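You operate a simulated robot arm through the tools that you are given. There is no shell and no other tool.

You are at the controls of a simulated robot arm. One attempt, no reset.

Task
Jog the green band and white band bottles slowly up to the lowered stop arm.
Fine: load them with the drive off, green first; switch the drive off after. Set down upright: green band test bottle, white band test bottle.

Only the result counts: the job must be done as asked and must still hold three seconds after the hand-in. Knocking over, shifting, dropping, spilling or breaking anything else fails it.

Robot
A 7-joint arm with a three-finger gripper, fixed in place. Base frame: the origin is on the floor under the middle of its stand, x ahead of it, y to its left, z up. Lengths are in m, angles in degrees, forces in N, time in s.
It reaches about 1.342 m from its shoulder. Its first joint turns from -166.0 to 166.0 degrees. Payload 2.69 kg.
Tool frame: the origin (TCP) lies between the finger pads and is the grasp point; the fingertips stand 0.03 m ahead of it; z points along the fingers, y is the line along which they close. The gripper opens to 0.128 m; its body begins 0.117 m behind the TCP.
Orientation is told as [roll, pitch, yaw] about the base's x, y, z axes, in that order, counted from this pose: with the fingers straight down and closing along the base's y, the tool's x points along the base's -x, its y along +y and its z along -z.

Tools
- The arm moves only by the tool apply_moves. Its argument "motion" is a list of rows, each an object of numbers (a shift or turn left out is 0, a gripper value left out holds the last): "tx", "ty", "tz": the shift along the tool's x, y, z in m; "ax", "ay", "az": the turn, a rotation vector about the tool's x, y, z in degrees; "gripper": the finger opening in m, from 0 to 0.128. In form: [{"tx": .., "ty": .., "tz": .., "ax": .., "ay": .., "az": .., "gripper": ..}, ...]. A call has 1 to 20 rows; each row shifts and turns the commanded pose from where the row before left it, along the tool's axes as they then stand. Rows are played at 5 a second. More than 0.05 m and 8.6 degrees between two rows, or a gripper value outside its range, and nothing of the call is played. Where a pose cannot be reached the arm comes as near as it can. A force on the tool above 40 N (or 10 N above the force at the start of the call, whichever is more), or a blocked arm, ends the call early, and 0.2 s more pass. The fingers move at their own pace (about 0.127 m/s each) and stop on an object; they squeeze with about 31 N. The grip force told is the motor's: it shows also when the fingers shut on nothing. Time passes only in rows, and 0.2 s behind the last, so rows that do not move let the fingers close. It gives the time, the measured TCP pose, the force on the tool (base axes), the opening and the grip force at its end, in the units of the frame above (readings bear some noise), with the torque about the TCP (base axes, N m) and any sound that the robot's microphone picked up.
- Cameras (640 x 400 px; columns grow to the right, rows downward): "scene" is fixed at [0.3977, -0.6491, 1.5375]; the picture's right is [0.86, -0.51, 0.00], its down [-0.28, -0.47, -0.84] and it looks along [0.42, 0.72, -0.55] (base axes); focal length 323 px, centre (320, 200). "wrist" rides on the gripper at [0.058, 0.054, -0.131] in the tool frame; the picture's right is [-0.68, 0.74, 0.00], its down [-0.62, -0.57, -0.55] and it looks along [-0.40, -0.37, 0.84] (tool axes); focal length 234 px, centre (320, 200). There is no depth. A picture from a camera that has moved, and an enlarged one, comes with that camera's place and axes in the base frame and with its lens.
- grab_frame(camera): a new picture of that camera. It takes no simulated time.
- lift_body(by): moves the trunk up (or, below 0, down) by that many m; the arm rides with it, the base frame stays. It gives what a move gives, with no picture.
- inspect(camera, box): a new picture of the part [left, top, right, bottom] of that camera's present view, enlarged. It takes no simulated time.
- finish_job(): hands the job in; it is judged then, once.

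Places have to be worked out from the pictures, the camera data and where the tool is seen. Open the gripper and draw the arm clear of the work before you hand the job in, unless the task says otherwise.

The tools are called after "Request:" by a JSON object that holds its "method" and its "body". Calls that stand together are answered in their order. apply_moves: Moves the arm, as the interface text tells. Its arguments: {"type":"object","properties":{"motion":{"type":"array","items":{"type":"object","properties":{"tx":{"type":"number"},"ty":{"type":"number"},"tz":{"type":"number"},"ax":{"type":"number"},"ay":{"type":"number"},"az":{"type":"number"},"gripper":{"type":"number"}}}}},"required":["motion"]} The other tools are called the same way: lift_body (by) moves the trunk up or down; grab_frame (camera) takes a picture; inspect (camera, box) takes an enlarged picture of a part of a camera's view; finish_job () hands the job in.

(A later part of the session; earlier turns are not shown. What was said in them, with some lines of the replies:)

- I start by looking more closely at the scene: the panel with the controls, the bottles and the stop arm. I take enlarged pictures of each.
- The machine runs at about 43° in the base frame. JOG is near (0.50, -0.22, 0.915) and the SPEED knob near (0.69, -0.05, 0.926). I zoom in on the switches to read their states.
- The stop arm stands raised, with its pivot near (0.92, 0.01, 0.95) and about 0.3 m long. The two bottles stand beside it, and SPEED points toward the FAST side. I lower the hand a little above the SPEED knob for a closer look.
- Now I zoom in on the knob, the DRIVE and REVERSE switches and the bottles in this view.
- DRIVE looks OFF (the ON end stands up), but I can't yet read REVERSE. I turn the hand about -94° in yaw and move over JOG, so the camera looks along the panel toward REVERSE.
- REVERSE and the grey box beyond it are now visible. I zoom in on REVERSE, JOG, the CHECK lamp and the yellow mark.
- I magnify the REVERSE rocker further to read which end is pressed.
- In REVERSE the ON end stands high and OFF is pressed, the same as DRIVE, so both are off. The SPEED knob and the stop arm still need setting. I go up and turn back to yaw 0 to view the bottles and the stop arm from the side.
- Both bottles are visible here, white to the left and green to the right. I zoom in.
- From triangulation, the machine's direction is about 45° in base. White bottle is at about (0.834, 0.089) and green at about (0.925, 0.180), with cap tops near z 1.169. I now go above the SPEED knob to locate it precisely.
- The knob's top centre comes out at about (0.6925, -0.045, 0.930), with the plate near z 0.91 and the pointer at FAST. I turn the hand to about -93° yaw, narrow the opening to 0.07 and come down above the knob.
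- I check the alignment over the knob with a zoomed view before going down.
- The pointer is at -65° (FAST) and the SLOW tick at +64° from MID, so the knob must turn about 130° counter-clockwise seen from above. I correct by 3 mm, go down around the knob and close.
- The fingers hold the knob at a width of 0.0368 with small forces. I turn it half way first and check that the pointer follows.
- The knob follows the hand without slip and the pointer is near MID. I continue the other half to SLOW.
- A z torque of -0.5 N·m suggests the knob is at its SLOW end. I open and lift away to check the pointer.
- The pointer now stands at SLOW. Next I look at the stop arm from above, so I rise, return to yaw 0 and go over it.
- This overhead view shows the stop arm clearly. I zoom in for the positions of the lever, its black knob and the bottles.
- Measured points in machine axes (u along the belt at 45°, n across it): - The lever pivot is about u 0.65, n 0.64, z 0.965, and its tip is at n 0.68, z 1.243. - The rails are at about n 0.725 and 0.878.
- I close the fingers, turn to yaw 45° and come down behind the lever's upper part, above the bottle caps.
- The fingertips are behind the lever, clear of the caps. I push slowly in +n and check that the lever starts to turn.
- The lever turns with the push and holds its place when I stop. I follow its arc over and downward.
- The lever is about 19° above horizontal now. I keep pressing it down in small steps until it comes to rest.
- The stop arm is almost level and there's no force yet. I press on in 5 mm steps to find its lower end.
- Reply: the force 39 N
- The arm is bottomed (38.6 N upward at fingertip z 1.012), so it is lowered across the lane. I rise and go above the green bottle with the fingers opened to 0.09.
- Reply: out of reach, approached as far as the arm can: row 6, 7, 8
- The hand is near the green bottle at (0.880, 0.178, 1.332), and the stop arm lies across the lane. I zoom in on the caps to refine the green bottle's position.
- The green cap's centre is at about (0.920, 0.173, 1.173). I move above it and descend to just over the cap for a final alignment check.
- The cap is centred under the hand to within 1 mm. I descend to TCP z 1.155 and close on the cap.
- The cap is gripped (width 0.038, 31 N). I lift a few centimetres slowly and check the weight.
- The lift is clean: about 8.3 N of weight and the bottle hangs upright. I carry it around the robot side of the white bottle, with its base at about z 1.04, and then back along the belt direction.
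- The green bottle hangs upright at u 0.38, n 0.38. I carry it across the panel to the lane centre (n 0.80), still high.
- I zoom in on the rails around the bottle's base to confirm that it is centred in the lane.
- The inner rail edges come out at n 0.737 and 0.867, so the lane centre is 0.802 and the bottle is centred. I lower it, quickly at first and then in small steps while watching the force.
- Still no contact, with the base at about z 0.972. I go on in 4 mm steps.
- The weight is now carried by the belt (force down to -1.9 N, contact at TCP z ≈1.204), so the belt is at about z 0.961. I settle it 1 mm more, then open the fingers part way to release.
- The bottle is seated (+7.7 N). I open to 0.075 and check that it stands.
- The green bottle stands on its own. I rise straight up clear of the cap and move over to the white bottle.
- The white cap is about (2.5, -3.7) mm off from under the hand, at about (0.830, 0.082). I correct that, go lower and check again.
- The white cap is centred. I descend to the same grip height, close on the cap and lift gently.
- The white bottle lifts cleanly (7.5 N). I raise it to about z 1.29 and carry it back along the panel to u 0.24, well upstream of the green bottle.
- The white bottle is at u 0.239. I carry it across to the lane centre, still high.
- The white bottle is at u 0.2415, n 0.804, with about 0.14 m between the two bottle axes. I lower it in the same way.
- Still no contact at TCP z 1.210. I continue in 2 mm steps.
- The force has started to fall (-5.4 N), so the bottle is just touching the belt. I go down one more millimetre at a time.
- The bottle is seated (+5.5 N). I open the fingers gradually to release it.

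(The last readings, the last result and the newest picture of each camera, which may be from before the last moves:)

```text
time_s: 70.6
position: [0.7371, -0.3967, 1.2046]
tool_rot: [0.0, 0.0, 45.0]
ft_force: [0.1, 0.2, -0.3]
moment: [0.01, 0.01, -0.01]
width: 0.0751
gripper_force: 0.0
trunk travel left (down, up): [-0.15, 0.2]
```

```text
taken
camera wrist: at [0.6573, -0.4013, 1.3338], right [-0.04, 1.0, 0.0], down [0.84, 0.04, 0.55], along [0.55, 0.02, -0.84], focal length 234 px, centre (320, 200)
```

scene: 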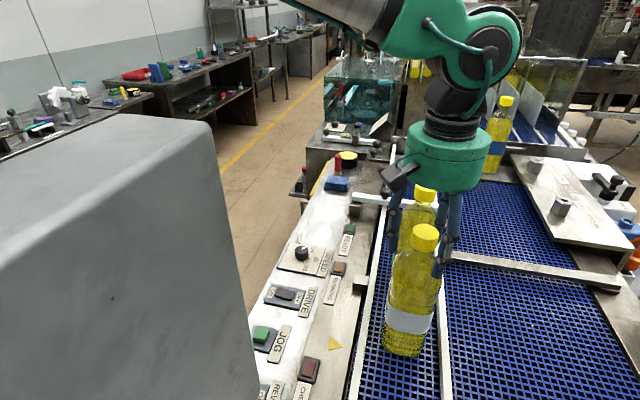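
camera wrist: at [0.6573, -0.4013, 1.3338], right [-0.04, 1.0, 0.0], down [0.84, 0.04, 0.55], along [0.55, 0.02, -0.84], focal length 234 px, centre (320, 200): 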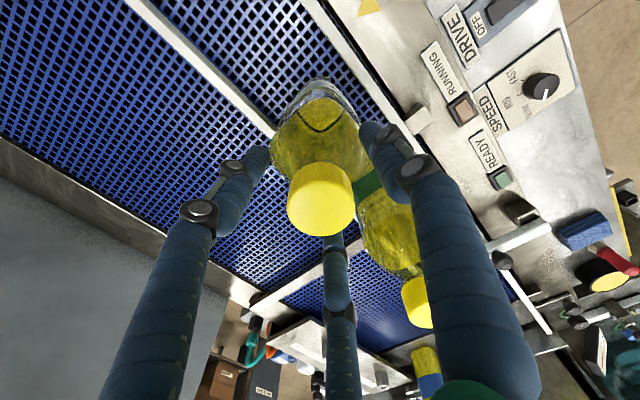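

Both bottles stand in the lane, green ahead. I rise clear, close the fingers and go above the DRIVE switch.

Request:
{"method": "apply_moves", "body": {"motion": [{"tz": -0.02}, {"tz": -0.04}, {"tz": -0.04}, {"tx": -0.011, "ty": 0.0439}, {"tx": -0.011, "ty": 0.0439}, {"tx": -0.011, "ty": 0.0439}, {"tx": -0.011, "ty": 0.0439}, {"tx": -0.011, "ty": 0.0439, "gripper": 0.0}, {"tx": -0.011, "ty": 0.0439}, {"tx": -0.011, "ty": 0.0439}, {"tz": 0.045}, {"tz": 0.045}, {"tz": 0.045}, {"tz": 0.045}, {"tz": 0.045}, {}]}}

Request:
{"method": "grab_frame", "body": {"camera": "wrist"}}

Request:
{"method": "grab_frame", "body": {"camera": "scene"}}

```text
time_s: 74.0
position: [0.5747, -0.1243, 1.0787]
tool_rot: [0.0, 0.0, 45.1]
ft_force: [0.8, 0.9, -0.5]
moment: [0.04, 0.04, 0.01]
width: 0.002
gripper_force: 31.2
trunk travel left (down, up): [-0.15, 0.2]
```

```text
taken
camera wrist: at [0.4957, -0.1287, 1.208], right [-0.04, 1.0, 0.0], down [0.84, 0.04, 0.55], along [0.55, 0.02, -0.84], focal length 234 px, centre (320, 200)
```

wrist: 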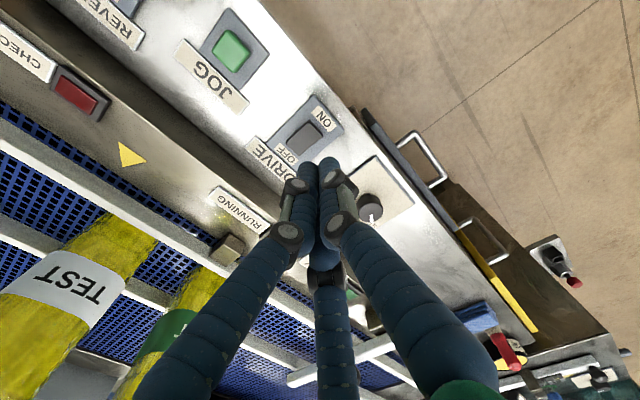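

```text
taken
```

scene: 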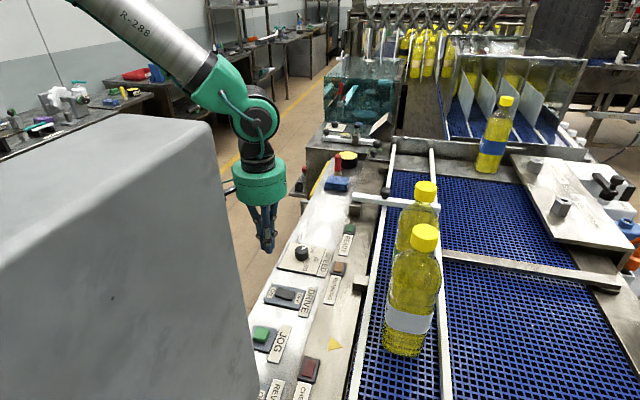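

I zoom in on DRIVE and JOG from here to get accurate press points.

Request:
{"method": "inspect", "body": {"camera": "wrist", "box": [256, 90, 384, 170]}}

Request:
{"method": "inspect", "body": {"camera": "wrist", "box": [166, 0, 294, 80]}}

Request:
{"method": "inspect", "body": {"camera": "scene", "box": [240, 270, 336, 370]}}

```text
5.00 times, centred on (320, 130) of wrist
camera zoom: at [0.4957, -0.1287, 1.208], right [-0.04, 1.0, 0.0], down [0.84, 0.04, 0.55], along [0.55, 0.02, -0.84], focal length 1171 px, centre (320, 550)
```

zoom: 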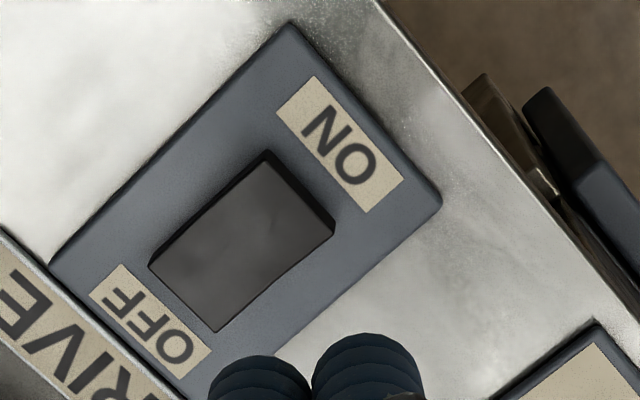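

```text
5.00 times, centred on (230, 40) of wrist
camera zoom: at [0.4957, -0.1287, 1.208], right [-0.04, 1.0, 0.0], down [0.84, 0.04, 0.55], along [0.55, 0.02, -0.84], focal length 1171 px, centre (770, 1000)
```

zoom: 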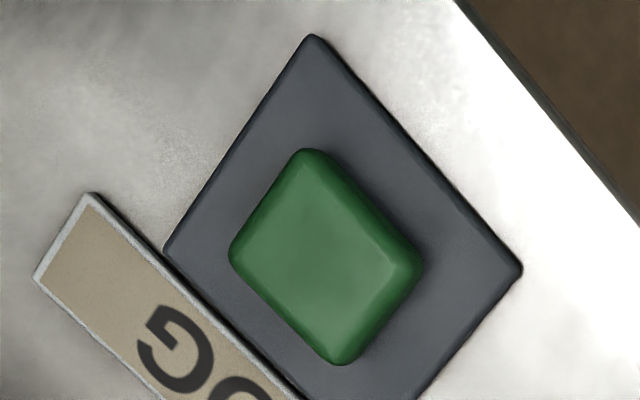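

```text
4.00 times, centred on (288, 320) of scene
camera zoom: at [0.3977, -0.6491, 1.5375], right [0.86, -0.51, 0.0], down [-0.28, -0.47, -0.84], along [0.42, 0.72, -0.55], focal length 1293 px, centre (448, -280)
```

zoom: 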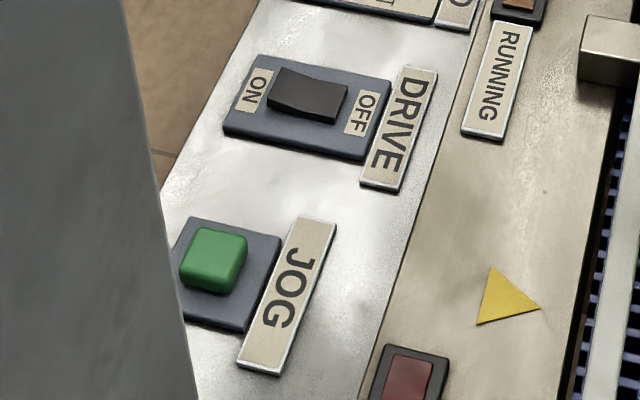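

DRIVE's rocker spans n 0.5015 to 0.545 at u 0.317, and JOG is at (0.5015, -0.2225). I line the fingertips up with the ON end (n ≈ 0.503) and come down close to it.

Request:
{"method": "apply_moves", "body": {"motion": [{"tx": 0.0013, "ty": -0.0087}, {"tz": 0.04}, {"tz": 0.04}, {"tz": 0.03}, {}]}}

Request:
{"method": "inspect", "body": {"camera": "wrist", "box": [256, 110, 384, 190]}}

Request:
{"method": "inspect", "body": {"camera": "scene", "box": [240, 255, 336, 315]}}

```text
time_s: 75.2
position: [0.5787, -0.1316, 0.9676]
tool_rot: [0.0, 0.0, 45.0]
ft_force: [0.2, 0.4, 0.4]
moment: [0.01, -0.02, 0.01]
width: 0.0022
gripper_force: 30.6
trunk travel left (down, up): [-0.15, 0.2]
```

```text
5.00 times, centred on (320, 150) of wrist
camera zoom: at [0.5002, -0.1367, 1.0981], right [-0.04, 1.0, 0.0], down [0.84, 0.04, 0.55], along [0.55, 0.02, -0.84], focal length 1171 px, centre (320, 450)
```

zoom: 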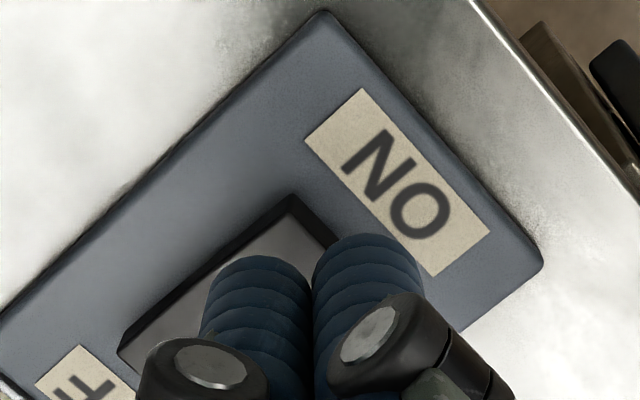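

```text
6.67 times, centred on (288, 285) of scene
camera zoom: at [0.3977, -0.6491, 1.5375], right [0.86, -0.51, 0.0], down [-0.28, -0.47, -0.84], along [0.42, 0.72, -0.55], focal length 2156 px, centre (533, -367)
```

zoom: 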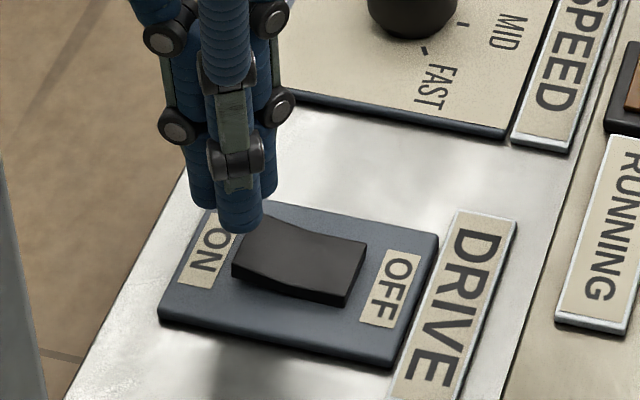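

The tips are over the ON end. I press down in small steps and watch the force and the RUNNING lamp.

Request:
{"method": "apply_moves", "body": {"motion": [{"tz": 0.005}, {"tz": 0.005}, {"tz": 0.004}, {"tz": 0.003}]}}

Request:
{"method": "inspect", "body": {"camera": "scene", "box": [240, 255, 336, 315]}}

```text
time_s: 76.2
position: [0.5782, -0.1321, 0.9514]
tool_rot: [0.0, -0.1, 45.0]
ft_force: [-0.1, 0.4, 0.8]
moment: [0.0, 0.0, -0.01]
width: 0.0023
gripper_force: 31.1
trunk travel left (down, up): [-0.15, 0.2]
```

```text
6.67 times, centred on (288, 285) of scene
camera zoom: at [0.3977, -0.6491, 1.5375], right [0.86, -0.51, 0.0], down [-0.28, -0.47, -0.84], along [0.42, 0.72, -0.55], focal length 2156 px, centre (533, -367)
```

zoom: 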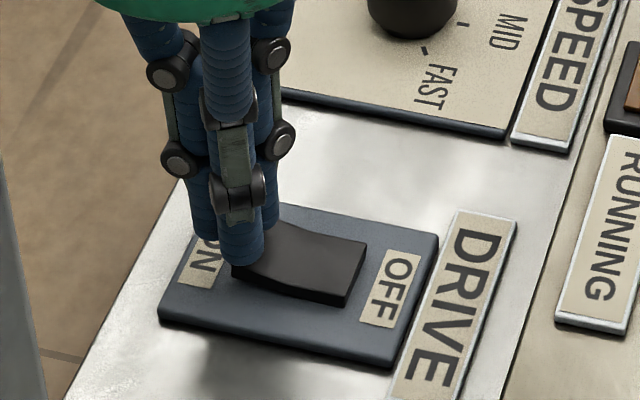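

There's no contact yet with the tips at z 0.921. I continue down.

Request:
{"method": "apply_moves", "body": {"motion": [{"tz": 0.003}, {"tz": 0.003}]}}

Request:
{"method": "inspect", "body": {"camera": "scene", "box": [240, 255, 336, 315]}}

```text
time_s: 76.8
position: [0.5802, -0.1332, 0.946]
tool_rot: [0.0, 0.0, 45.0]
ft_force: [0.1, -0.3, 0.2]
moment: [0.01, -0.01, 0.01]
width: 0.002
gripper_force: 31.3
trunk travel left (down, up): [-0.15, 0.2]
```

```text
6.67 times, centred on (288, 285) of scene
camera zoom: at [0.3977, -0.6491, 1.5375], right [0.86, -0.51, 0.0], down [-0.28, -0.47, -0.84], along [0.42, 0.72, -0.55], focal length 2156 px, centre (533, -367)
```

zoom: 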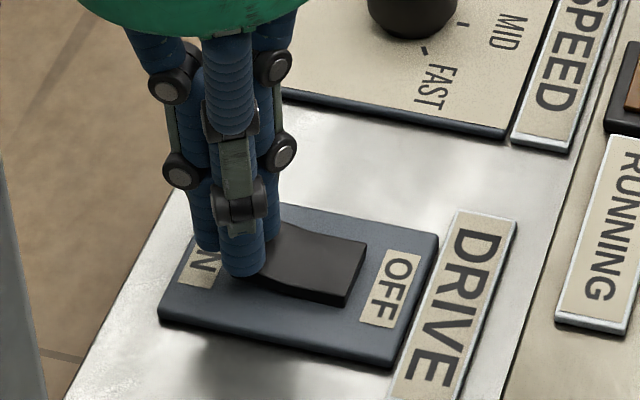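

The reading is still free. I go down further in 2.5 mm steps.

Request:
{"method": "apply_moves", "body": {"motion": [{"tz": 0.0025}, {"tz": 0.0025}]}}

Request:
{"method": "inspect", "body": {"camera": "scene", "box": [240, 255, 336, 315]}}

```text
time_s: 77.4
position: [0.5791, -0.1332, 0.9413]
tool_rot: [0.0, -0.1, 45.1]
ft_force: [-3.8, -0.7, 6.7]
moment: [-0.07, -0.02, -0.06]
width: 0.002
gripper_force: 31.2
trunk travel left (down, up): [-0.15, 0.2]
```

```text
6.67 times, centred on (288, 285) of scene
camera zoom: at [0.3977, -0.6491, 1.5375], right [0.86, -0.51, 0.0], down [-0.28, -0.47, -0.84], along [0.42, 0.72, -0.55], focal length 2156 px, centre (533, -367)
```

zoom: 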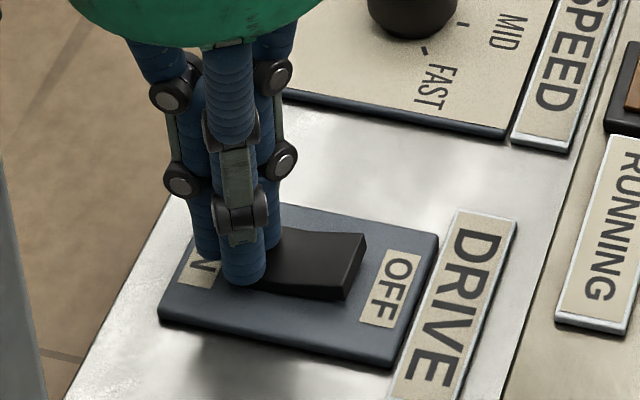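

The rocker is tipping: the OFF end is rising, with 6.7 N on the tool. I press a little more until it clicks over.

Request:
{"method": "apply_moves", "body": {"motion": [{"tz": 0.002}, {"tz": 0.002}]}}

Request:
{"method": "inspect", "body": {"camera": "scene", "box": [240, 255, 336, 315]}}

Request:
{"method": "inspect", "body": {"camera": "scene", "box": [310, 220, 374, 280]}}

```text
time_s: 78.0
position: [0.5795, -0.131, 0.9409]
tool_rot: [-0.2, -0.2, 45.1]
ft_force: [-14.8, 0.5, 24.5]
moment: [-0.06, 0.09, -0.05]
width: 0.0022
gripper_force: 30.0
trunk travel left (down, up): [-0.15, 0.2]
stopped in row 2: the force on the tool passed its limit at 44 N (the readings are from after the stop); the commanded pose is now the measured one
```

```text
6.67 times, centred on (288, 285) of scene
camera zoom: at [0.3977, -0.6491, 1.5375], right [0.86, -0.51, 0.0], down [-0.28, -0.47, -0.84], along [0.42, 0.72, -0.55], focal length 2156 px, centre (533, -367)
```

zoom: 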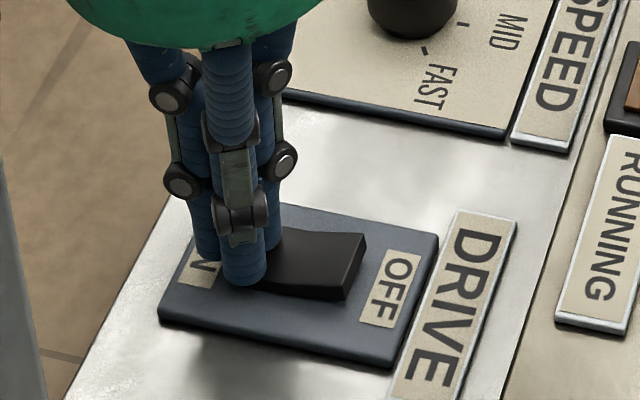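

```text
6.67 times, centred on (342, 250) of scene
camera zoom: at [0.3977, -0.6491, 1.5375], right [0.86, -0.51, 0.0], down [-0.28, -0.47, -0.84], along [0.42, 0.72, -0.55], focal length 2156 px, centre (173, -133)
```

zoom: 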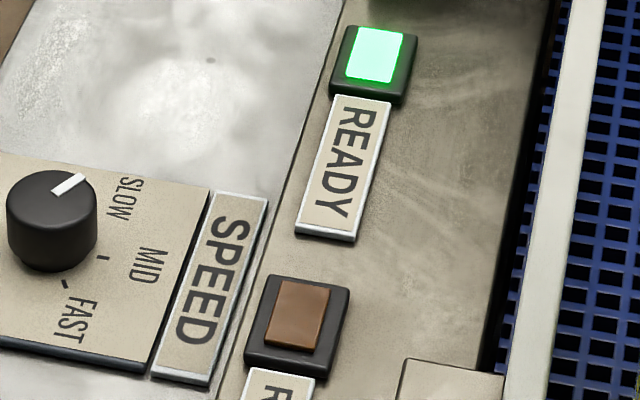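

READY is lit green and the rocker is over to ON, with RUNNING unlit, so the belt is still. I lift off and go to the JOG button.

Request:
{"method": "apply_moves", "body": {"motion": [{"tz": -0.03}, {"tz": -0.03}, {"tx": 0.03, "ty": -0.0024}, {"tx": 0.03, "ty": -0.0024}, {"tx": 0.03, "ty": -0.0024}, {"tx": 0.03, "ty": -0.0024}, {"tz": 0.03}, {}]}}

Request:
{"method": "inspect", "body": {"camera": "wrist", "box": [256, 110, 384, 190]}}

Request:
{"method": "inspect", "body": {"camera": "scene", "box": [230, 285, 326, 345]}}

Request:
{"method": "grab_frame", "body": {"camera": "scene"}}

```text
time_s: 79.8
position: [0.5015, -0.2246, 0.9687]
tool_rot: [-0.1, -0.1, 45.1]
ft_force: [0.1, 0.5, 0.0]
moment: [0.07, 0.01, -0.01]
width: 0.002
gripper_force: 31.1
trunk travel left (down, up): [-0.15, 0.2]
```

```text
5.00 times, centred on (320, 150) of wrist
camera zoom: at [0.4229, -0.2297, 1.0982], right [-0.04, 1.0, 0.0], down [0.83, 0.04, 0.55], along [0.55, 0.02, -0.84], focal length 1171 px, centre (320, 450)
```

zoom: 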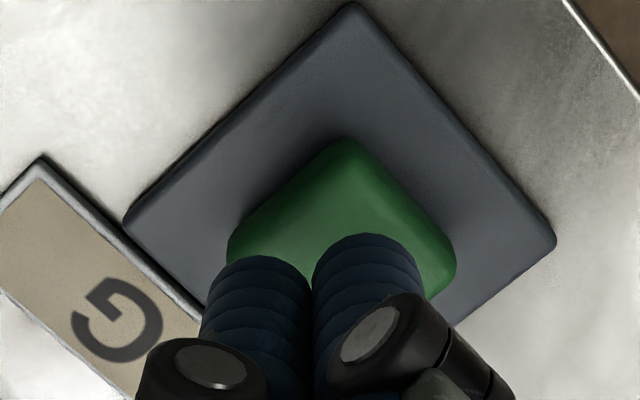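

```text
6.67 times, centred on (278, 315) of scene
camera zoom: at [0.3977, -0.6491, 1.5375], right [0.86, -0.51, 0.0], down [-0.28, -0.47, -0.84], along [0.42, 0.72, -0.55], focal length 2156 px, centre (600, -567)
```

zoom: 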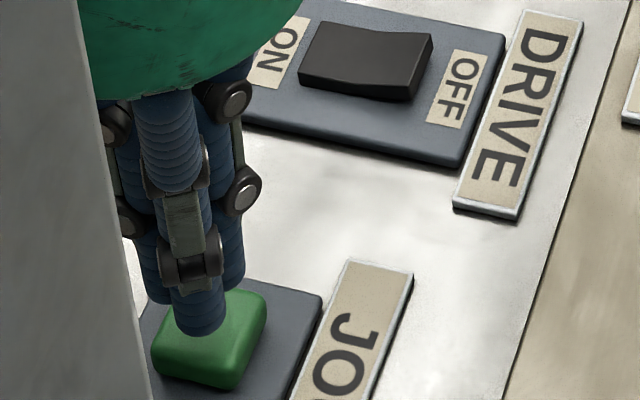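

```text
taken
```

scene: 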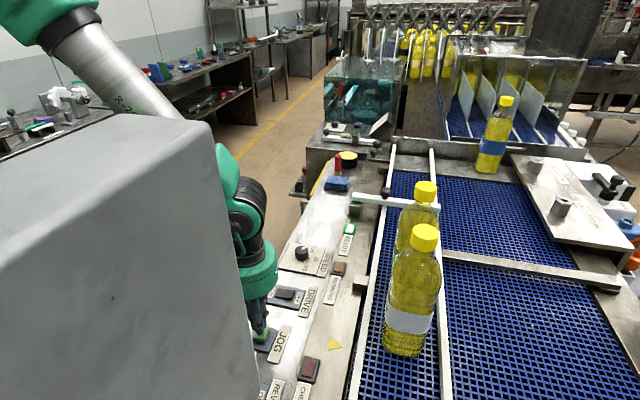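

The hand is over JOG and both bottles stand still. I lower onto the button in small steps and watch for RUNNING and belt motion.

Request:
{"method": "apply_moves", "body": {"motion": [{"tz": 0.005}, {"tz": 0.005}, {"tz": 0.003}]}}

Request:
{"method": "inspect", "body": {"camera": "scene", "box": [230, 285, 326, 345]}}

```text
time_s: 80.6
position: [0.5024, -0.2241, 0.9559]
tool_rot: [-0.1, -0.1, 45.0]
ft_force: [0.3, -0.2, -0.3]
moment: [0.03, 0.03, 0.02]
width: 0.002
gripper_force: 31.1
trunk travel left (down, up): [-0.15, 0.2]
```

```text
6.67 times, centred on (278, 315) of scene
camera zoom: at [0.3977, -0.6491, 1.5375], right [0.86, -0.51, 0.0], down [-0.28, -0.47, -0.84], along [0.42, 0.72, -0.55], focal length 2156 px, centre (600, -567)
```

zoom: 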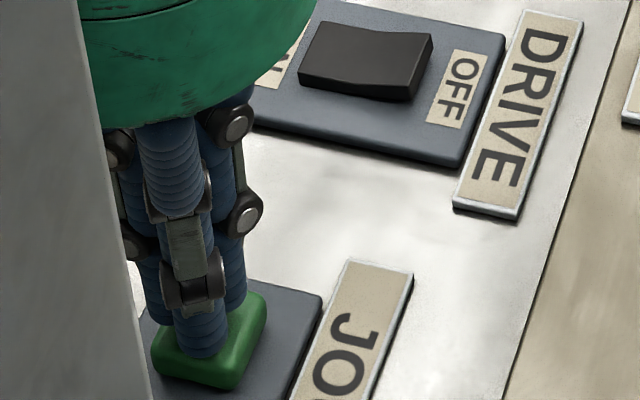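

The fingertips are nearly on the button. I press on in 2.5 mm steps.

Request:
{"method": "apply_moves", "body": {"motion": [{"tz": 0.0025}, {"tz": 0.0025}]}}

Request:
{"method": "grab_frame", "body": {"camera": "scene"}}

```text
time_s: 81.2
position: [0.5027, -0.2243, 0.9511]
tool_rot: [-0.1, -0.1, 45.0]
ft_force: [0.1, 0.3, 0.5]
moment: [0.01, -0.02, -0.01]
width: 0.0024
gripper_force: 31.1
trunk travel left (down, up): [-0.15, 0.2]
```

```text
taken
```

scene: 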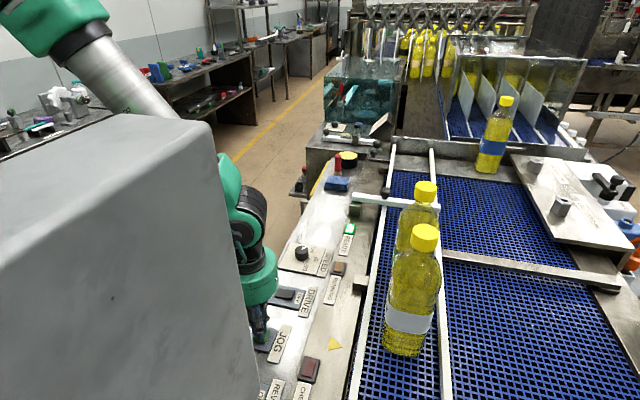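

Still no contact with the tips at z 0.921. I continue in 2 mm steps.

Request:
{"method": "apply_moves", "body": {"motion": [{"tz": 0.002}, {"tz": 0.002}]}}

Request:
{"method": "inspect", "body": {"camera": "scene", "box": [300, 170, 460, 370]}}

```text
time_s: 81.8
position: [0.5016, -0.2242, 0.9471]
tool_rot: [-0.1, -0.1, 45.1]
ft_force: [0.0, 0.1, -0.1]
moment: [0.0, 0.02, 0.06]
width: 0.006
gripper_force: 31.4
trunk travel left (down, up): [-0.15, 0.2]
```

```text
2.00 times, centred on (380, 270) of scene
camera zoom: at [0.3977, -0.6491, 1.5375], right [0.86, -0.51, 0.0], down [-0.28, -0.47, -0.84], along [0.42, 0.72, -0.55], focal length 647 px, centre (200, 60)
```

zoom: 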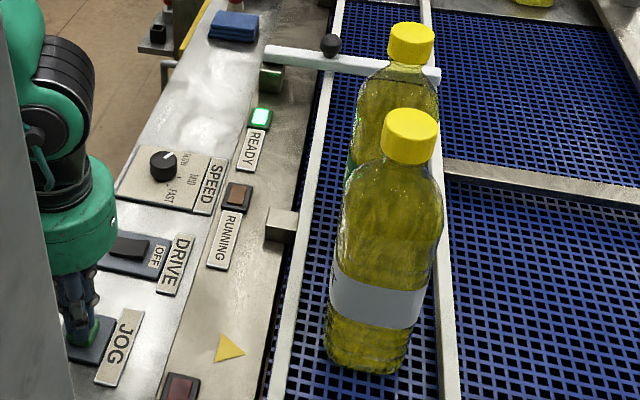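

The fingers spread slightly (0.006), which hints at first contact with the button. I press another 2 to 4 mm.

Request:
{"method": "apply_moves", "body": {"motion": [{"tz": 0.002}, {"tz": 0.0015}]}}

Request:
{"method": "inspect", "body": {"camera": "scene", "box": [300, 170, 460, 370]}}

Request:
{"method": "inspect", "body": {"camera": "wrist", "box": [256, 110, 384, 190]}}

```text
time_s: 82.4
position: [0.5018, -0.2248, 0.9432]
tool_rot: [-0.1, 0.0, 45.0]
ft_force: [0.2, -0.8, 1.5]
moment: [-0.04, 0.03, 0.0]
width: 0.006
gripper_force: 31.5
trunk travel left (down, up): [-0.15, 0.2]
heard: click
```

```text
2.00 times, centred on (380, 270) of scene
camera zoom: at [0.3977, -0.6491, 1.5375], right [0.86, -0.51, 0.0], down [-0.28, -0.47, -0.84], along [0.42, 0.72, -0.55], focal length 647 px, centre (200, 60)
```

zoom: 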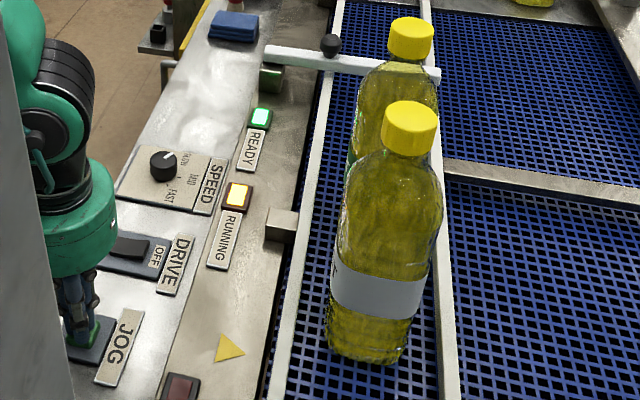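

```text
5.00 times, centred on (320, 150) of wrist
camera zoom: at [0.4227, -0.2285, 1.0735], right [-0.04, 1.0, 0.0], down [0.83, 0.04, 0.55], along [0.55, 0.02, -0.83], focal length 1171 px, centre (320, 450)
```

zoom: 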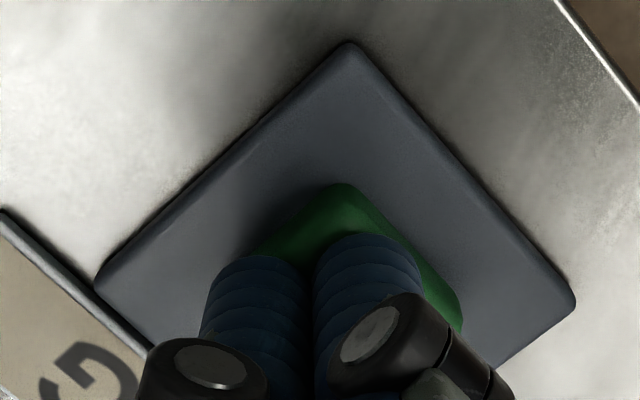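

A click, RUNNING is lit, and the bottles have begun to move toward the stop arm. I hold JOG with still rows and check how fast they go.

Request:
{"method": "apply_moves", "body": {"motion": [{}, {}, {}, {}]}}

Request:
{"method": "inspect", "body": {"camera": "scene", "box": [300, 170, 460, 370]}}

```text
time_s: 83.4
position: [0.5021, -0.2244, 0.9441]
tool_rot: [-0.1, -0.1, 45.0]
ft_force: [0.9, -1.0, 1.5]
moment: [-0.04, -0.01, 0.01]
width: 0.0061
gripper_force: 31.3
trunk travel left (down, up): [-0.15, 0.2]
```

```text
2.00 times, centred on (380, 270) of scene
camera zoom: at [0.3977, -0.6491, 1.5375], right [0.86, -0.51, 0.0], down [-0.28, -0.47, -0.84], along [0.42, 0.72, -0.55], focal length 647 px, centre (200, 60)
```

zoom: 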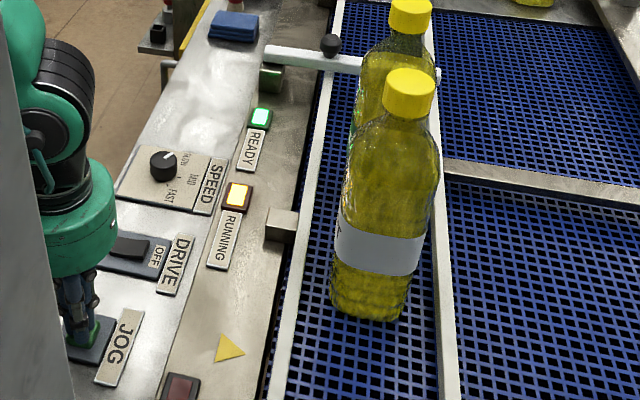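

The speed is about 0.045 m/s and both bottles are upright. Green still needs roughly 0.16 m, so I hold about 2 s more and look.

Request:
{"method": "apply_moves", "body": {"motion": [{}, {}, {}, {}, {}, {}, {}, {}, {}, {}]}}

Request:
{"method": "inspect", "body": {"camera": "scene", "box": [330, 130, 490, 330]}}

```text
time_s: 85.6
position: [0.5019, -0.2239, 0.9417]
tool_rot: [-0.1, -0.1, 45.0]
ft_force: [0.3, -0.2, 3.1]
moment: [0.02, -0.03, 0.02]
width: 0.0059
gripper_force: 31.3
trunk travel left (down, up): [-0.15, 0.2]
```

```text
2.00 times, centred on (410, 230) of scene
camera zoom: at [0.3977, -0.6491, 1.5375], right [0.86, -0.51, 0.0], down [-0.28, -0.47, -0.84], along [0.42, 0.72, -0.55], focal length 647 px, centre (140, 140)
```

zoom: 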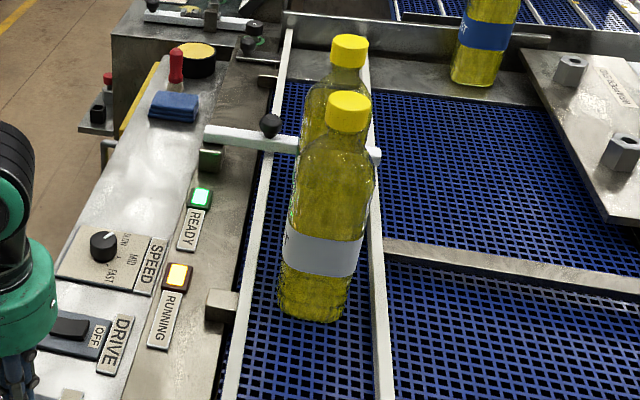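

The white bottle is now at about u 0.40 and green at about 0.54, some 6 cm short of the stop. I hold about 1.2 s more and look again.

Request:
{"method": "apply_moves", "body": {"motion": [{}, {}, {}, {}, {}]}}

Request:
{"method": "inspect", "body": {"camera": "scene", "box": [330, 110, 490, 310]}}

```text
time_s: 86.8
position: [0.5026, -0.2242, 0.9437]
tool_rot: [-0.1, -0.1, 44.9]
ft_force: [-0.3, -1.2, 2.5]
moment: [0.01, 0.01, -0.01]
width: 0.0061
gripper_force: 31.9
trunk travel left (down, up): [-0.15, 0.2]
```

```text
2.00 times, centred on (410, 210) of scene
camera zoom: at [0.3977, -0.6491, 1.5375], right [0.86, -0.51, 0.0], down [-0.28, -0.47, -0.84], along [0.42, 0.72, -0.55], focal length 647 px, centre (140, 180)
```

zoom: 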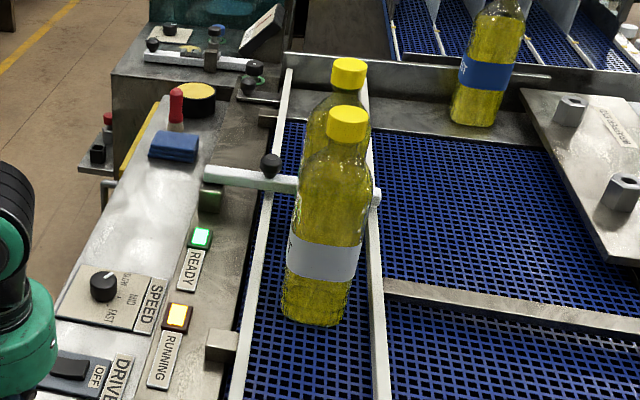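

Green should be at the stop arm now and white about 6 cm behind its final place. I hold about 1 s more.

Request:
{"method": "apply_moves", "body": {"motion": [{}, {}, {}, {}]}}

Request:
{"method": "inspect", "body": {"camera": "scene", "box": [330, 110, 490, 310]}}

Request:
{"method": "inspect", "body": {"camera": "scene", "box": [370, 125, 450, 175]}}

```text
time_s: 87.8
position: [0.5027, -0.2236, 0.9449]
tool_rot: [-0.1, -0.1, 45.0]
ft_force: [-0.4, 0.7, 2.2]
moment: [0.0, 0.04, 0.0]
width: 0.0061
gripper_force: 31.4
trunk travel left (down, up): [-0.15, 0.2]
```

```text
2.00 times, centred on (410, 210) of scene
camera zoom: at [0.3977, -0.6491, 1.5375], right [0.86, -0.51, 0.0], down [-0.28, -0.47, -0.84], along [0.42, 0.72, -0.55], focal length 647 px, centre (140, 180)
```

zoom: 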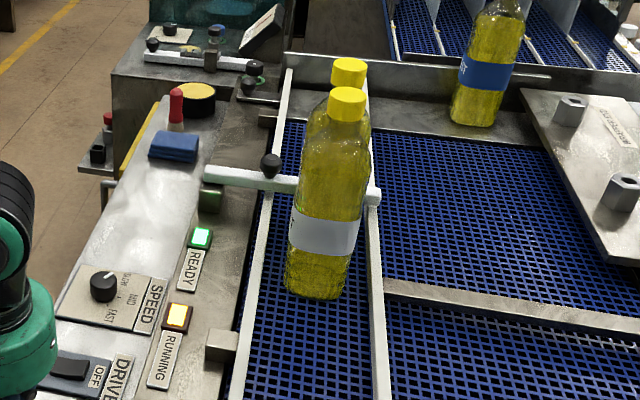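

```text
8.00 times, centred on (410, 150) of scene
camera zoom: at [0.3977, -0.6491, 1.5375], right [0.86, -0.51, 0.0], down [-0.28, -0.47, -0.84], along [0.42, 0.72, -0.55], focal length 2587 px, centre (-400, 600)
```

zoom: 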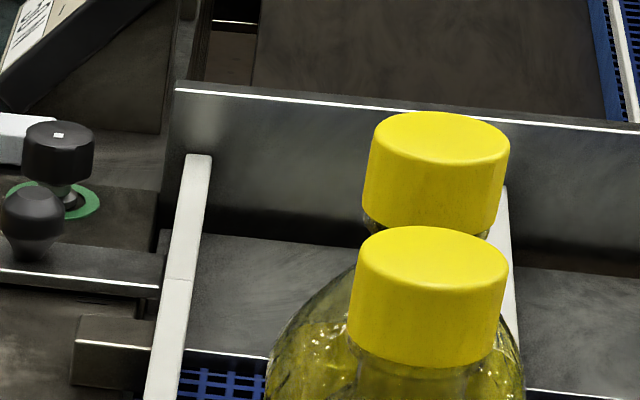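

Green hasn't moved since the last look, so it rests on the stop arm. White is about 0.082 m behind it, almost touching. I hold a short moment more and check whether white still moves.

Request:
{"method": "apply_moves", "body": {"motion": [{}]}}

Request:
{"method": "inspect", "body": {"camera": "scene", "box": [370, 125, 450, 175]}}

Request:
{"method": "inspect", "body": {"camera": "scene", "box": [380, 165, 460, 265]}}

```text
time_s: 88.2
position: [0.5021, -0.2246, 0.9426]
tool_rot: [-0.1, -0.1, 45.0]
ft_force: [0.1, 1.4, 2.0]
moment: [0.02, 0.04, 0.01]
width: 0.0063
gripper_force: 31.3
trunk travel left (down, up): [-0.15, 0.2]
```

```text
8.00 times, centred on (410, 150) of scene
camera zoom: at [0.3977, -0.6491, 1.5375], right [0.86, -0.51, 0.0], down [-0.28, -0.47, -0.84], along [0.42, 0.72, -0.55], focal length 2587 px, centre (-400, 600)
```

zoom: 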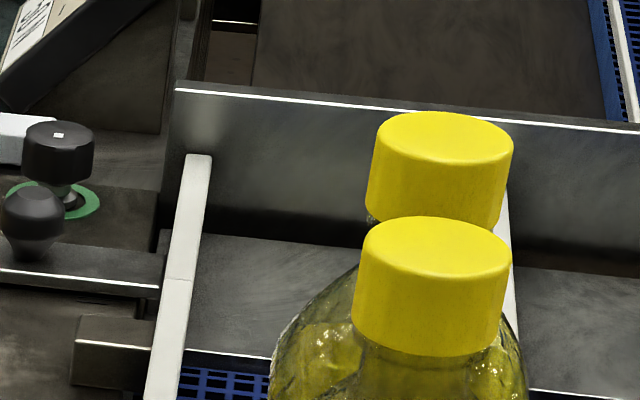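

```text
4.00 times, centred on (420, 215) of scene
camera zoom: at [0.3977, -0.6491, 1.5375], right [0.86, -0.51, 0.0], down [-0.28, -0.47, -0.84], along [0.42, 0.72, -0.55], focal length 1293 px, centre (-80, 140)
```

zoom: 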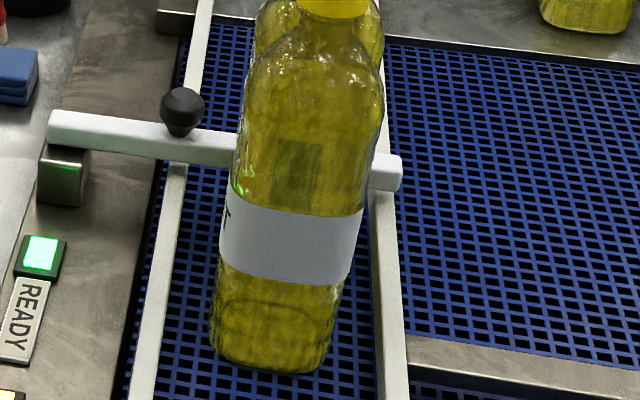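

White moved only about 6 mm of the 18 mm the belt travelled, and green was nudged slightly, so both are now in contact at the stop. I lift off JOG.

Request:
{"method": "apply_moves", "body": {"motion": [{"tz": -0.03}, {"tz": -0.03}]}}

Request:
{"method": "inspect", "body": {"camera": "scene", "box": [370, 125, 450, 175]}}

Request:
{"method": "inspect", "body": {"camera": "scene", "box": [300, 130, 460, 330]}}

```text
time_s: 88.8
position: [0.5021, -0.2239, 1.0043]
tool_rot: [-0.2, -0.2, 45.0]
ft_force: [0.6, 0.6, 0.4]
moment: [0.0, 0.0, -0.02]
width: 0.0021
gripper_force: 31.6
trunk travel left (down, up): [-0.15, 0.2]
```

```text
8.00 times, centred on (410, 150) of scene
camera zoom: at [0.3977, -0.6491, 1.5375], right [0.86, -0.51, 0.0], down [-0.28, -0.47, -0.84], along [0.42, 0.72, -0.55], focal length 2587 px, centre (-400, 600)
```

zoom: 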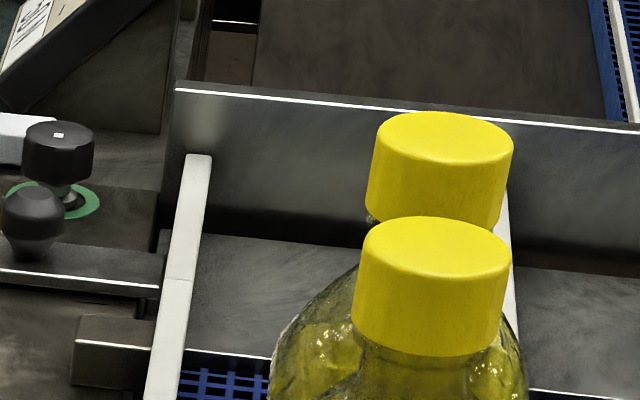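

```text
2.00 times, centred on (380, 230) of scene
camera zoom: at [0.3977, -0.6491, 1.5375], right [0.86, -0.51, 0.0], down [-0.28, -0.47, -0.84], along [0.42, 0.72, -0.55], focal length 647 px, centre (200, 140)
```

zoom: 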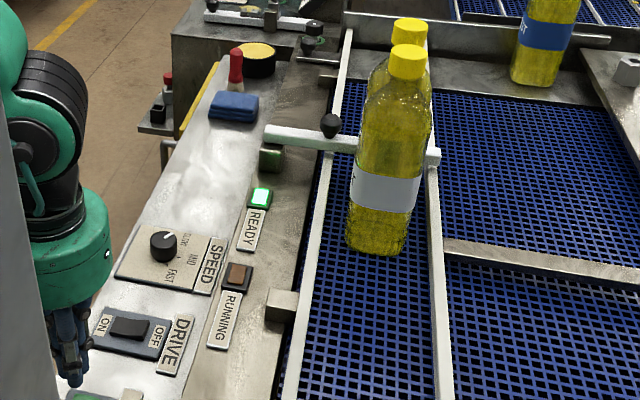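

RUNNING is off and both bottles hold their place at the stop. Now I move to the OFF end of DRIVE (n ≈ 0.547 for the leading fingertip) to switch it off.

Request:
{"method": "apply_moves", "body": {"motion": [{"tx": -0.0301, "ty": -0.0084}, {"tx": -0.0301, "ty": -0.0084}, {"tx": -0.0301, "ty": -0.0084}, {"tx": -0.0301, "ty": -0.0084}, {"tz": 0.025}, {"tz": 0.015}, {}]}}

Request:
{"method": "inspect", "body": {"camera": "scene", "box": [240, 255, 336, 315]}}

Request:
{"method": "inspect", "body": {"camera": "wrist", "box": [256, 110, 384, 190]}}

```text
time_s: 90.4
position: [0.6115, -0.1629, 0.963]
tool_rot: [-0.1, -0.1, 45.0]
ft_force: [0.2, -0.7, 0.6]
moment: [0.02, -0.05, 0.02]
width: 0.0021
gripper_force: 31.7
trunk travel left (down, up): [-0.15, 0.2]
```

```text
6.67 times, centred on (288, 285) of scene
camera zoom: at [0.3977, -0.6491, 1.5375], right [0.86, -0.51, 0.0], down [-0.28, -0.47, -0.84], along [0.42, 0.72, -0.55], focal length 2156 px, centre (533, -367)
```

zoom: 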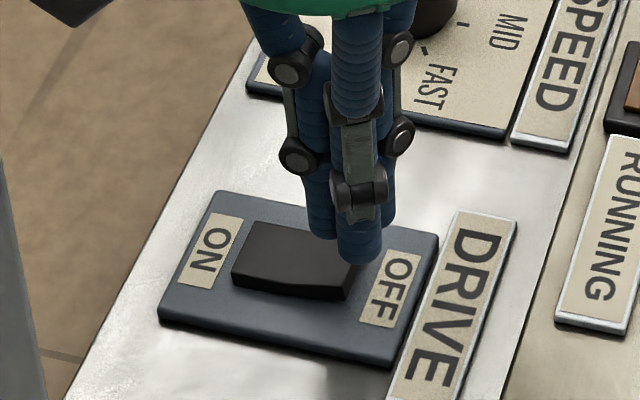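

```text
5.00 times, centred on (320, 150) of wrist
camera zoom: at [0.5321, -0.1669, 1.0935], right [-0.04, 1.0, 0.0], down [0.83, 0.04, 0.55], along [0.55, 0.02, -0.83], focal length 1171 px, centre (320, 450)
```

zoom: 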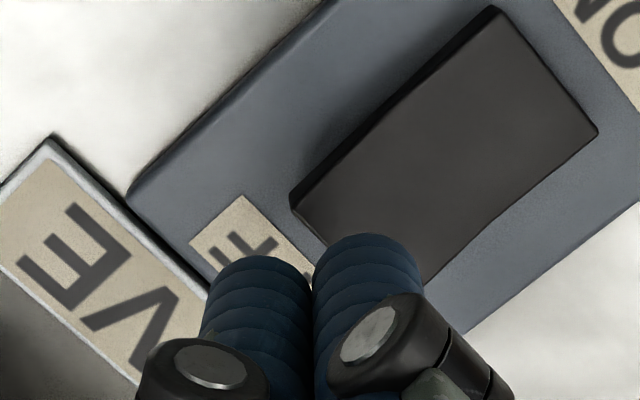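

The rear fingertip is over the OFF end. I press down in steps.

Request:
{"method": "apply_moves", "body": {"motion": [{"tz": 0.005}, {"tz": 0.005}, {"tz": 0.004}, {"tz": 0.0025}]}}

Request:
{"method": "apply_moves", "body": {"motion": [{"tz": 0.0025}, {"tz": 0.0025}]}}

Request:
{"method": "inspect", "body": {"camera": "scene", "box": [240, 255, 336, 315]}}

Request:
{"method": "inspect", "body": {"camera": "scene", "box": [310, 220, 374, 280]}}

```text
time_s: 91.4
position: [0.6108, -0.1631, 0.9475]
tool_rot: [0.0, -0.1, 45.0]
ft_force: [-0.6, 0.6, 0.2]
moment: [0.01, -0.01, -0.01]
width: 0.0018
gripper_force: 31.8
trunk travel left (down, up): [-0.15, 0.2]
```

```text
time_s: 92.0
position: [0.6114, -0.163, 0.9427]
tool_rot: [-0.1, 0.0, 45.0]
ft_force: [-0.2, 0.2, -1.1]
moment: [0.0, -0.02, 0.03]
width: 0.0019
gripper_force: 31.8
trunk travel left (down, up): [-0.15, 0.2]
```

```text
6.67 times, centred on (288, 285) of scene
camera zoom: at [0.3977, -0.6491, 1.5375], right [0.86, -0.51, 0.0], down [-0.28, -0.47, -0.84], along [0.42, 0.72, -0.55], focal length 2156 px, centre (533, -367)
```

zoom: 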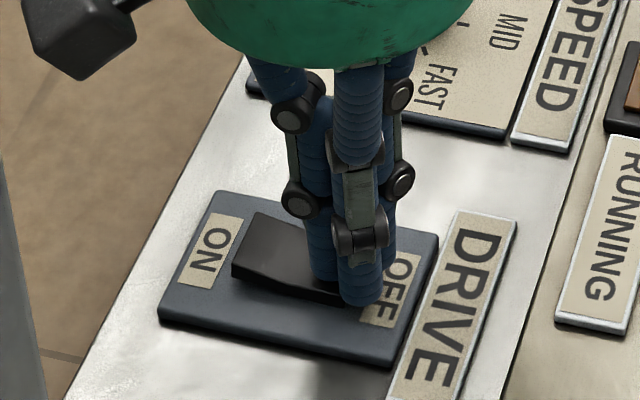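

```text
6.67 times, centred on (342, 250) of scene
camera zoom: at [0.3977, -0.6491, 1.5375], right [0.86, -0.51, 0.0], down [-0.28, -0.47, -0.84], along [0.42, 0.72, -0.55], focal length 2156 px, centre (173, -133)
```

zoom: 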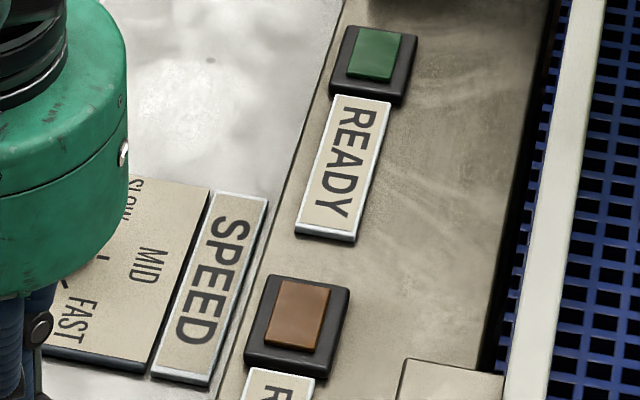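

READY is now dark and the ON end is up, so the drive is off. I press 1.5 mm more to make sure it's fully seated, then lift away.

Request:
{"method": "apply_moves", "body": {"motion": [{"tz": 0.0015}, {}]}}

Request:
{"method": "apply_moves", "body": {"motion": [{"tz": -0.03}, {"tz": -0.045}, {"tz": -0.045}, {"tz": -0.045}, {"tz": -0.045}, {"ty": 0.04, "gripper": 0.06}, {"ty": 0.04}, {"ty": 0.04}, {"ty": 0.04}, {}]}}

Request:
{"method": "grab_frame", "body": {"camera": "scene"}}

Request:
{"method": "grab_frame", "body": {"camera": "wrist"}}

```text
time_s: 92.6
position: [0.611, -0.1627, 0.9424]
tool_rot: [-0.2, -0.1, 45.0]
ft_force: [-2.5, 0.5, 11.4]
moment: [0.11, 0.17, 0.06]
width: 0.0022
gripper_force: 31.3
trunk travel left (down, up): [-0.15, 0.2]
```

```text
time_s: 94.8
position: [0.4977, -0.0504, 1.1518]
tool_rot: [-0.1, -0.2, 45.1]
ft_force: [-0.3, -0.3, -0.1]
moment: [-0.05, -0.05, -0.05]
width: 0.0599
gripper_force: 0.0
trunk travel left (down, up): [-0.15, 0.2]
```

```text
taken
```

scene: 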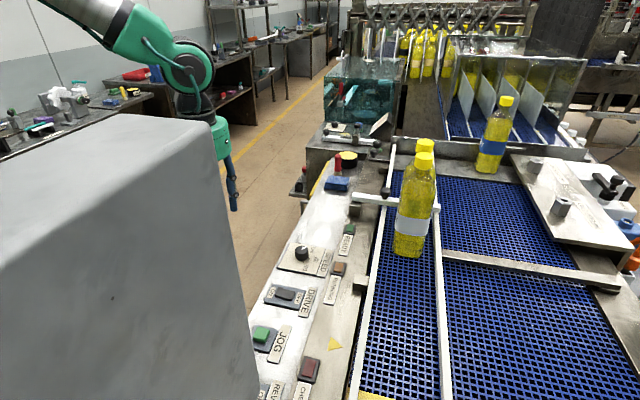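

```text
taken
camera wrist: at [0.4177, -0.0544, 1.281], right [-0.04, 1.0, 0.0], down [0.83, 0.04, 0.55], along [0.55, 0.02, -0.83], focal length 234 px, centre (320, 200)
```

wrist: 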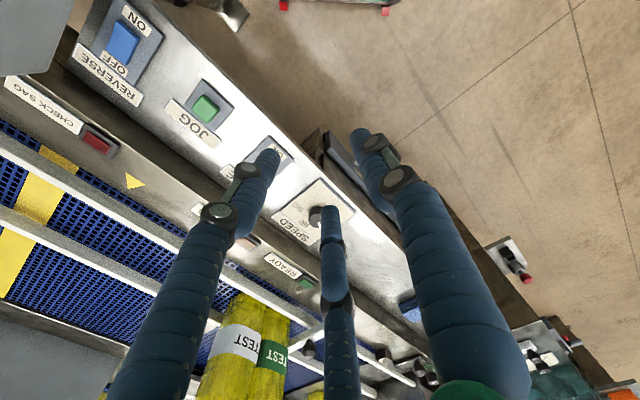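

The drive is off and the bottles queue at the stop. I check the switch and the bottles closely before handing in.

Request:
{"method": "inspect", "body": {"camera": "scene", "box": [240, 230, 368, 310]}}

Request:
{"method": "inspect", "body": {"camera": "scene", "box": [350, 130, 478, 270]}}

Request:
{"method": "apply_moves", "body": {"motion": [{"az": 7.5, "tz": -0.03, "gripper": 0.128}, {"az": 7.5, "tz": -0.03}, {"az": 7.5, "tz": -0.03}, {"az": 7.5, "tz": -0.03}, {"az": 7.5, "tz": -0.03}, {"az": 7.5}, {"tx": -0.035, "ty": 0.03}, {"tx": -0.035, "ty": 0.03}, {"tx": -0.035, "ty": 0.03}, {"tx": -0.035, "ty": 0.03}, {}]}}

Request:
{"method": "grab_frame", "body": {"camera": "wrist"}}

```text
5.00 times, centred on (304, 270) of scene
camera zoom: at [0.3977, -0.6491, 1.5375], right [0.86, -0.51, 0.0], down [-0.28, -0.47, -0.84], along [0.42, 0.72, -0.55], focal length 1617 px, centre (400, -150)
```

zoom: 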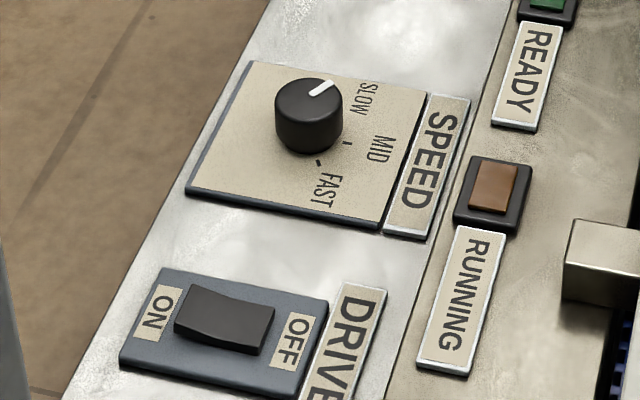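

```text
2.86 times, centred on (414, 200) of scene
camera zoom: at [0.3977, -0.6491, 1.5375], right [0.86, -0.51, 0.0], down [-0.28, -0.47, -0.84], along [0.42, 0.72, -0.55], focal length 924 px, centre (51, 200)
```

zoom: 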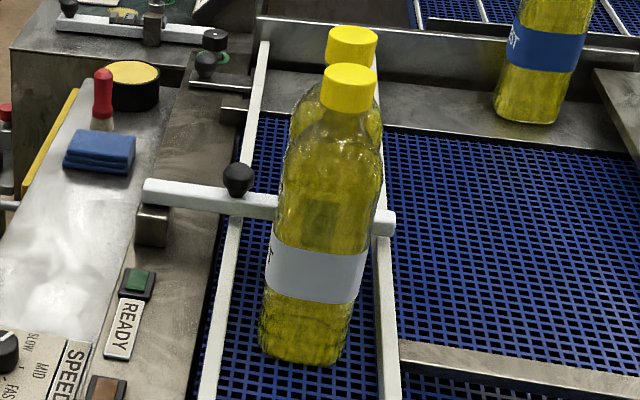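

```text
time_s: 97.2
position: [0.6371, 0.0705, 1.2997]
tool_rot: [-0.1, -0.1, 0.0]
ft_force: [0.9, 0.9, -0.6]
moment: [-0.07, 0.08, 0.03]
width: 0.1278
gripper_force: 0.1
trunk travel left (down, up): [-0.15, 0.2]
```

```text
taken
camera wrist: at [0.5794, 0.1244, 1.4302], right [0.68, 0.74, 0.0], down [0.62, -0.56, 0.55], along [0.41, -0.37, -0.84], focal length 234 px, centre (320, 200)
```

wrist: 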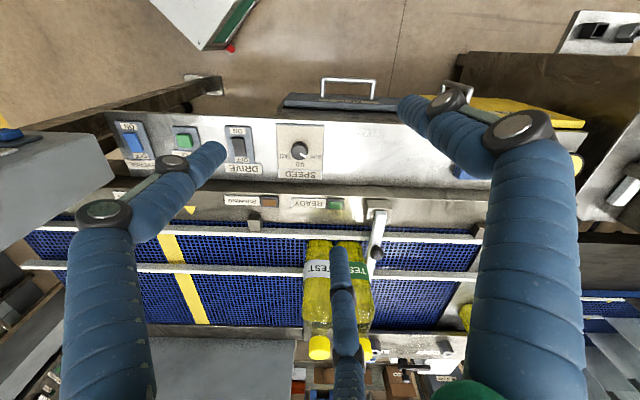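

Request:
{"method": "inspect", "body": {"camera": "wrist", "box": [280, 190, 408, 290]}}

Request:
{"method": "inspect", "body": {"camera": "wrist", "box": [216, 110, 344, 190]}}

```text
4.00 times, centred on (344, 240) of wrist
camera zoom: at [0.5794, 0.1244, 1.4302], right [0.68, 0.74, 0.0], down [0.62, -0.56, 0.55], along [0.41, -0.37, -0.84], focal length 937 px, centre (224, 40)
```

zoom: 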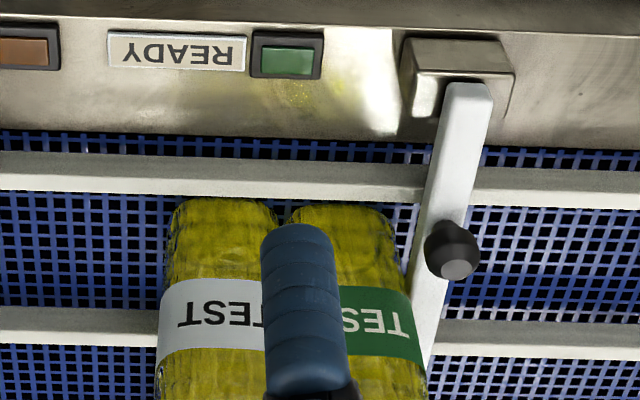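

```text
5.00 times, centred on (280, 150) of wrist
camera zoom: at [0.5794, 0.1244, 1.4302], right [0.68, 0.74, 0.0], down [0.62, -0.56, 0.55], along [0.41, -0.37, -0.84], focal length 1171 px, centre (520, 450)
```

zoom: 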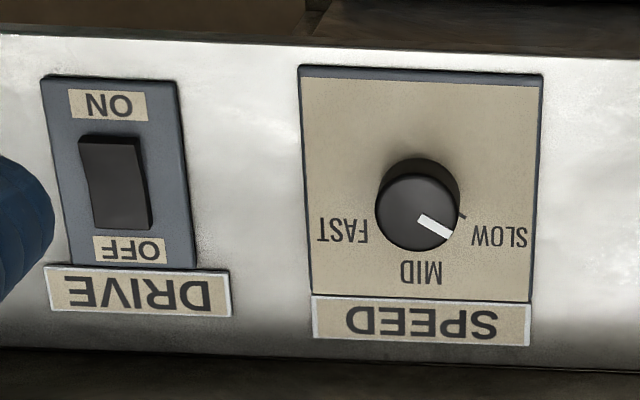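

White touches green, green rests on the lowered stop arm, DRIVE is OFF and SPEED is at SLOW. I draw the open hand a little further back and take a last look.

Request:
{"method": "apply_moves", "body": {"motion": [{"tx": 0.03, "ty": 0.03}, {"tx": 0.03, "ty": 0.03}, {"tx": 0.03, "ty": 0.03}, {}, {}, {}, {}, {}]}}

Request:
{"method": "grab_frame", "body": {"camera": "scene"}}

```text
time_s: 99.0
position: [0.5485, 0.1605, 1.3002]
tool_rot: [0.0, -0.1, 0.0]
ft_force: [0.1, -0.6, -0.2]
moment: [0.04, 0.01, 0.0]
width: 0.1281
gripper_force: 0.0
trunk travel left (down, up): [-0.15, 0.2]
```

```text
taken
```

scene: 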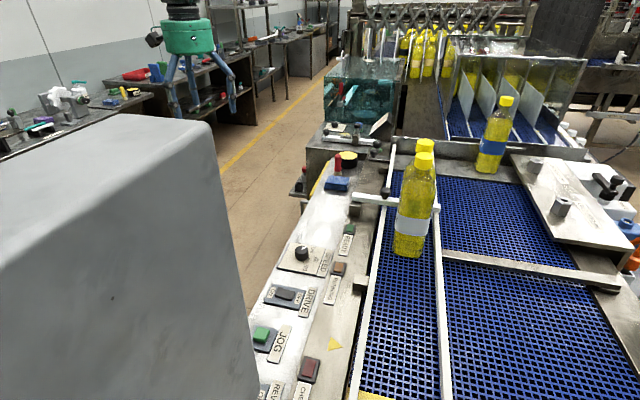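

Nothing has moved: both bottles are upright at the lowered stop arm with green in front, the drive is off and the hand is open and clear. I hand the job in.

Request:
{"method": "finish_job", "body": {}}

```text
The job is handed in.
```

I jogged the green band and white band bottles at SLOW speed up to the lowered stop arm and handed the job in. I haven't seen the verdict.

- **Stop arm:** It was raised at the start, so I lowered it across the lane until it bottomed.
- **Speed:** The knob was at FAST, so I turned it to SLOW.
- **Loading:** With the drive off, I set the green bottle in the lane first and the white bottle behind it, both upright.
- **Jog:** I switched DRIVE on and held JOG for about 6 seconds. Green came to rest against the stop arm and white against green.
- **After:** I released JOG and switched DRIVE off. The READY and RUNNING lamps were both dark.

In the last picture both bottles stood upright at the stop, green in front. The blue band bottle and the rest of the bench looked undisturbed. The gripper was open and clear of the work.
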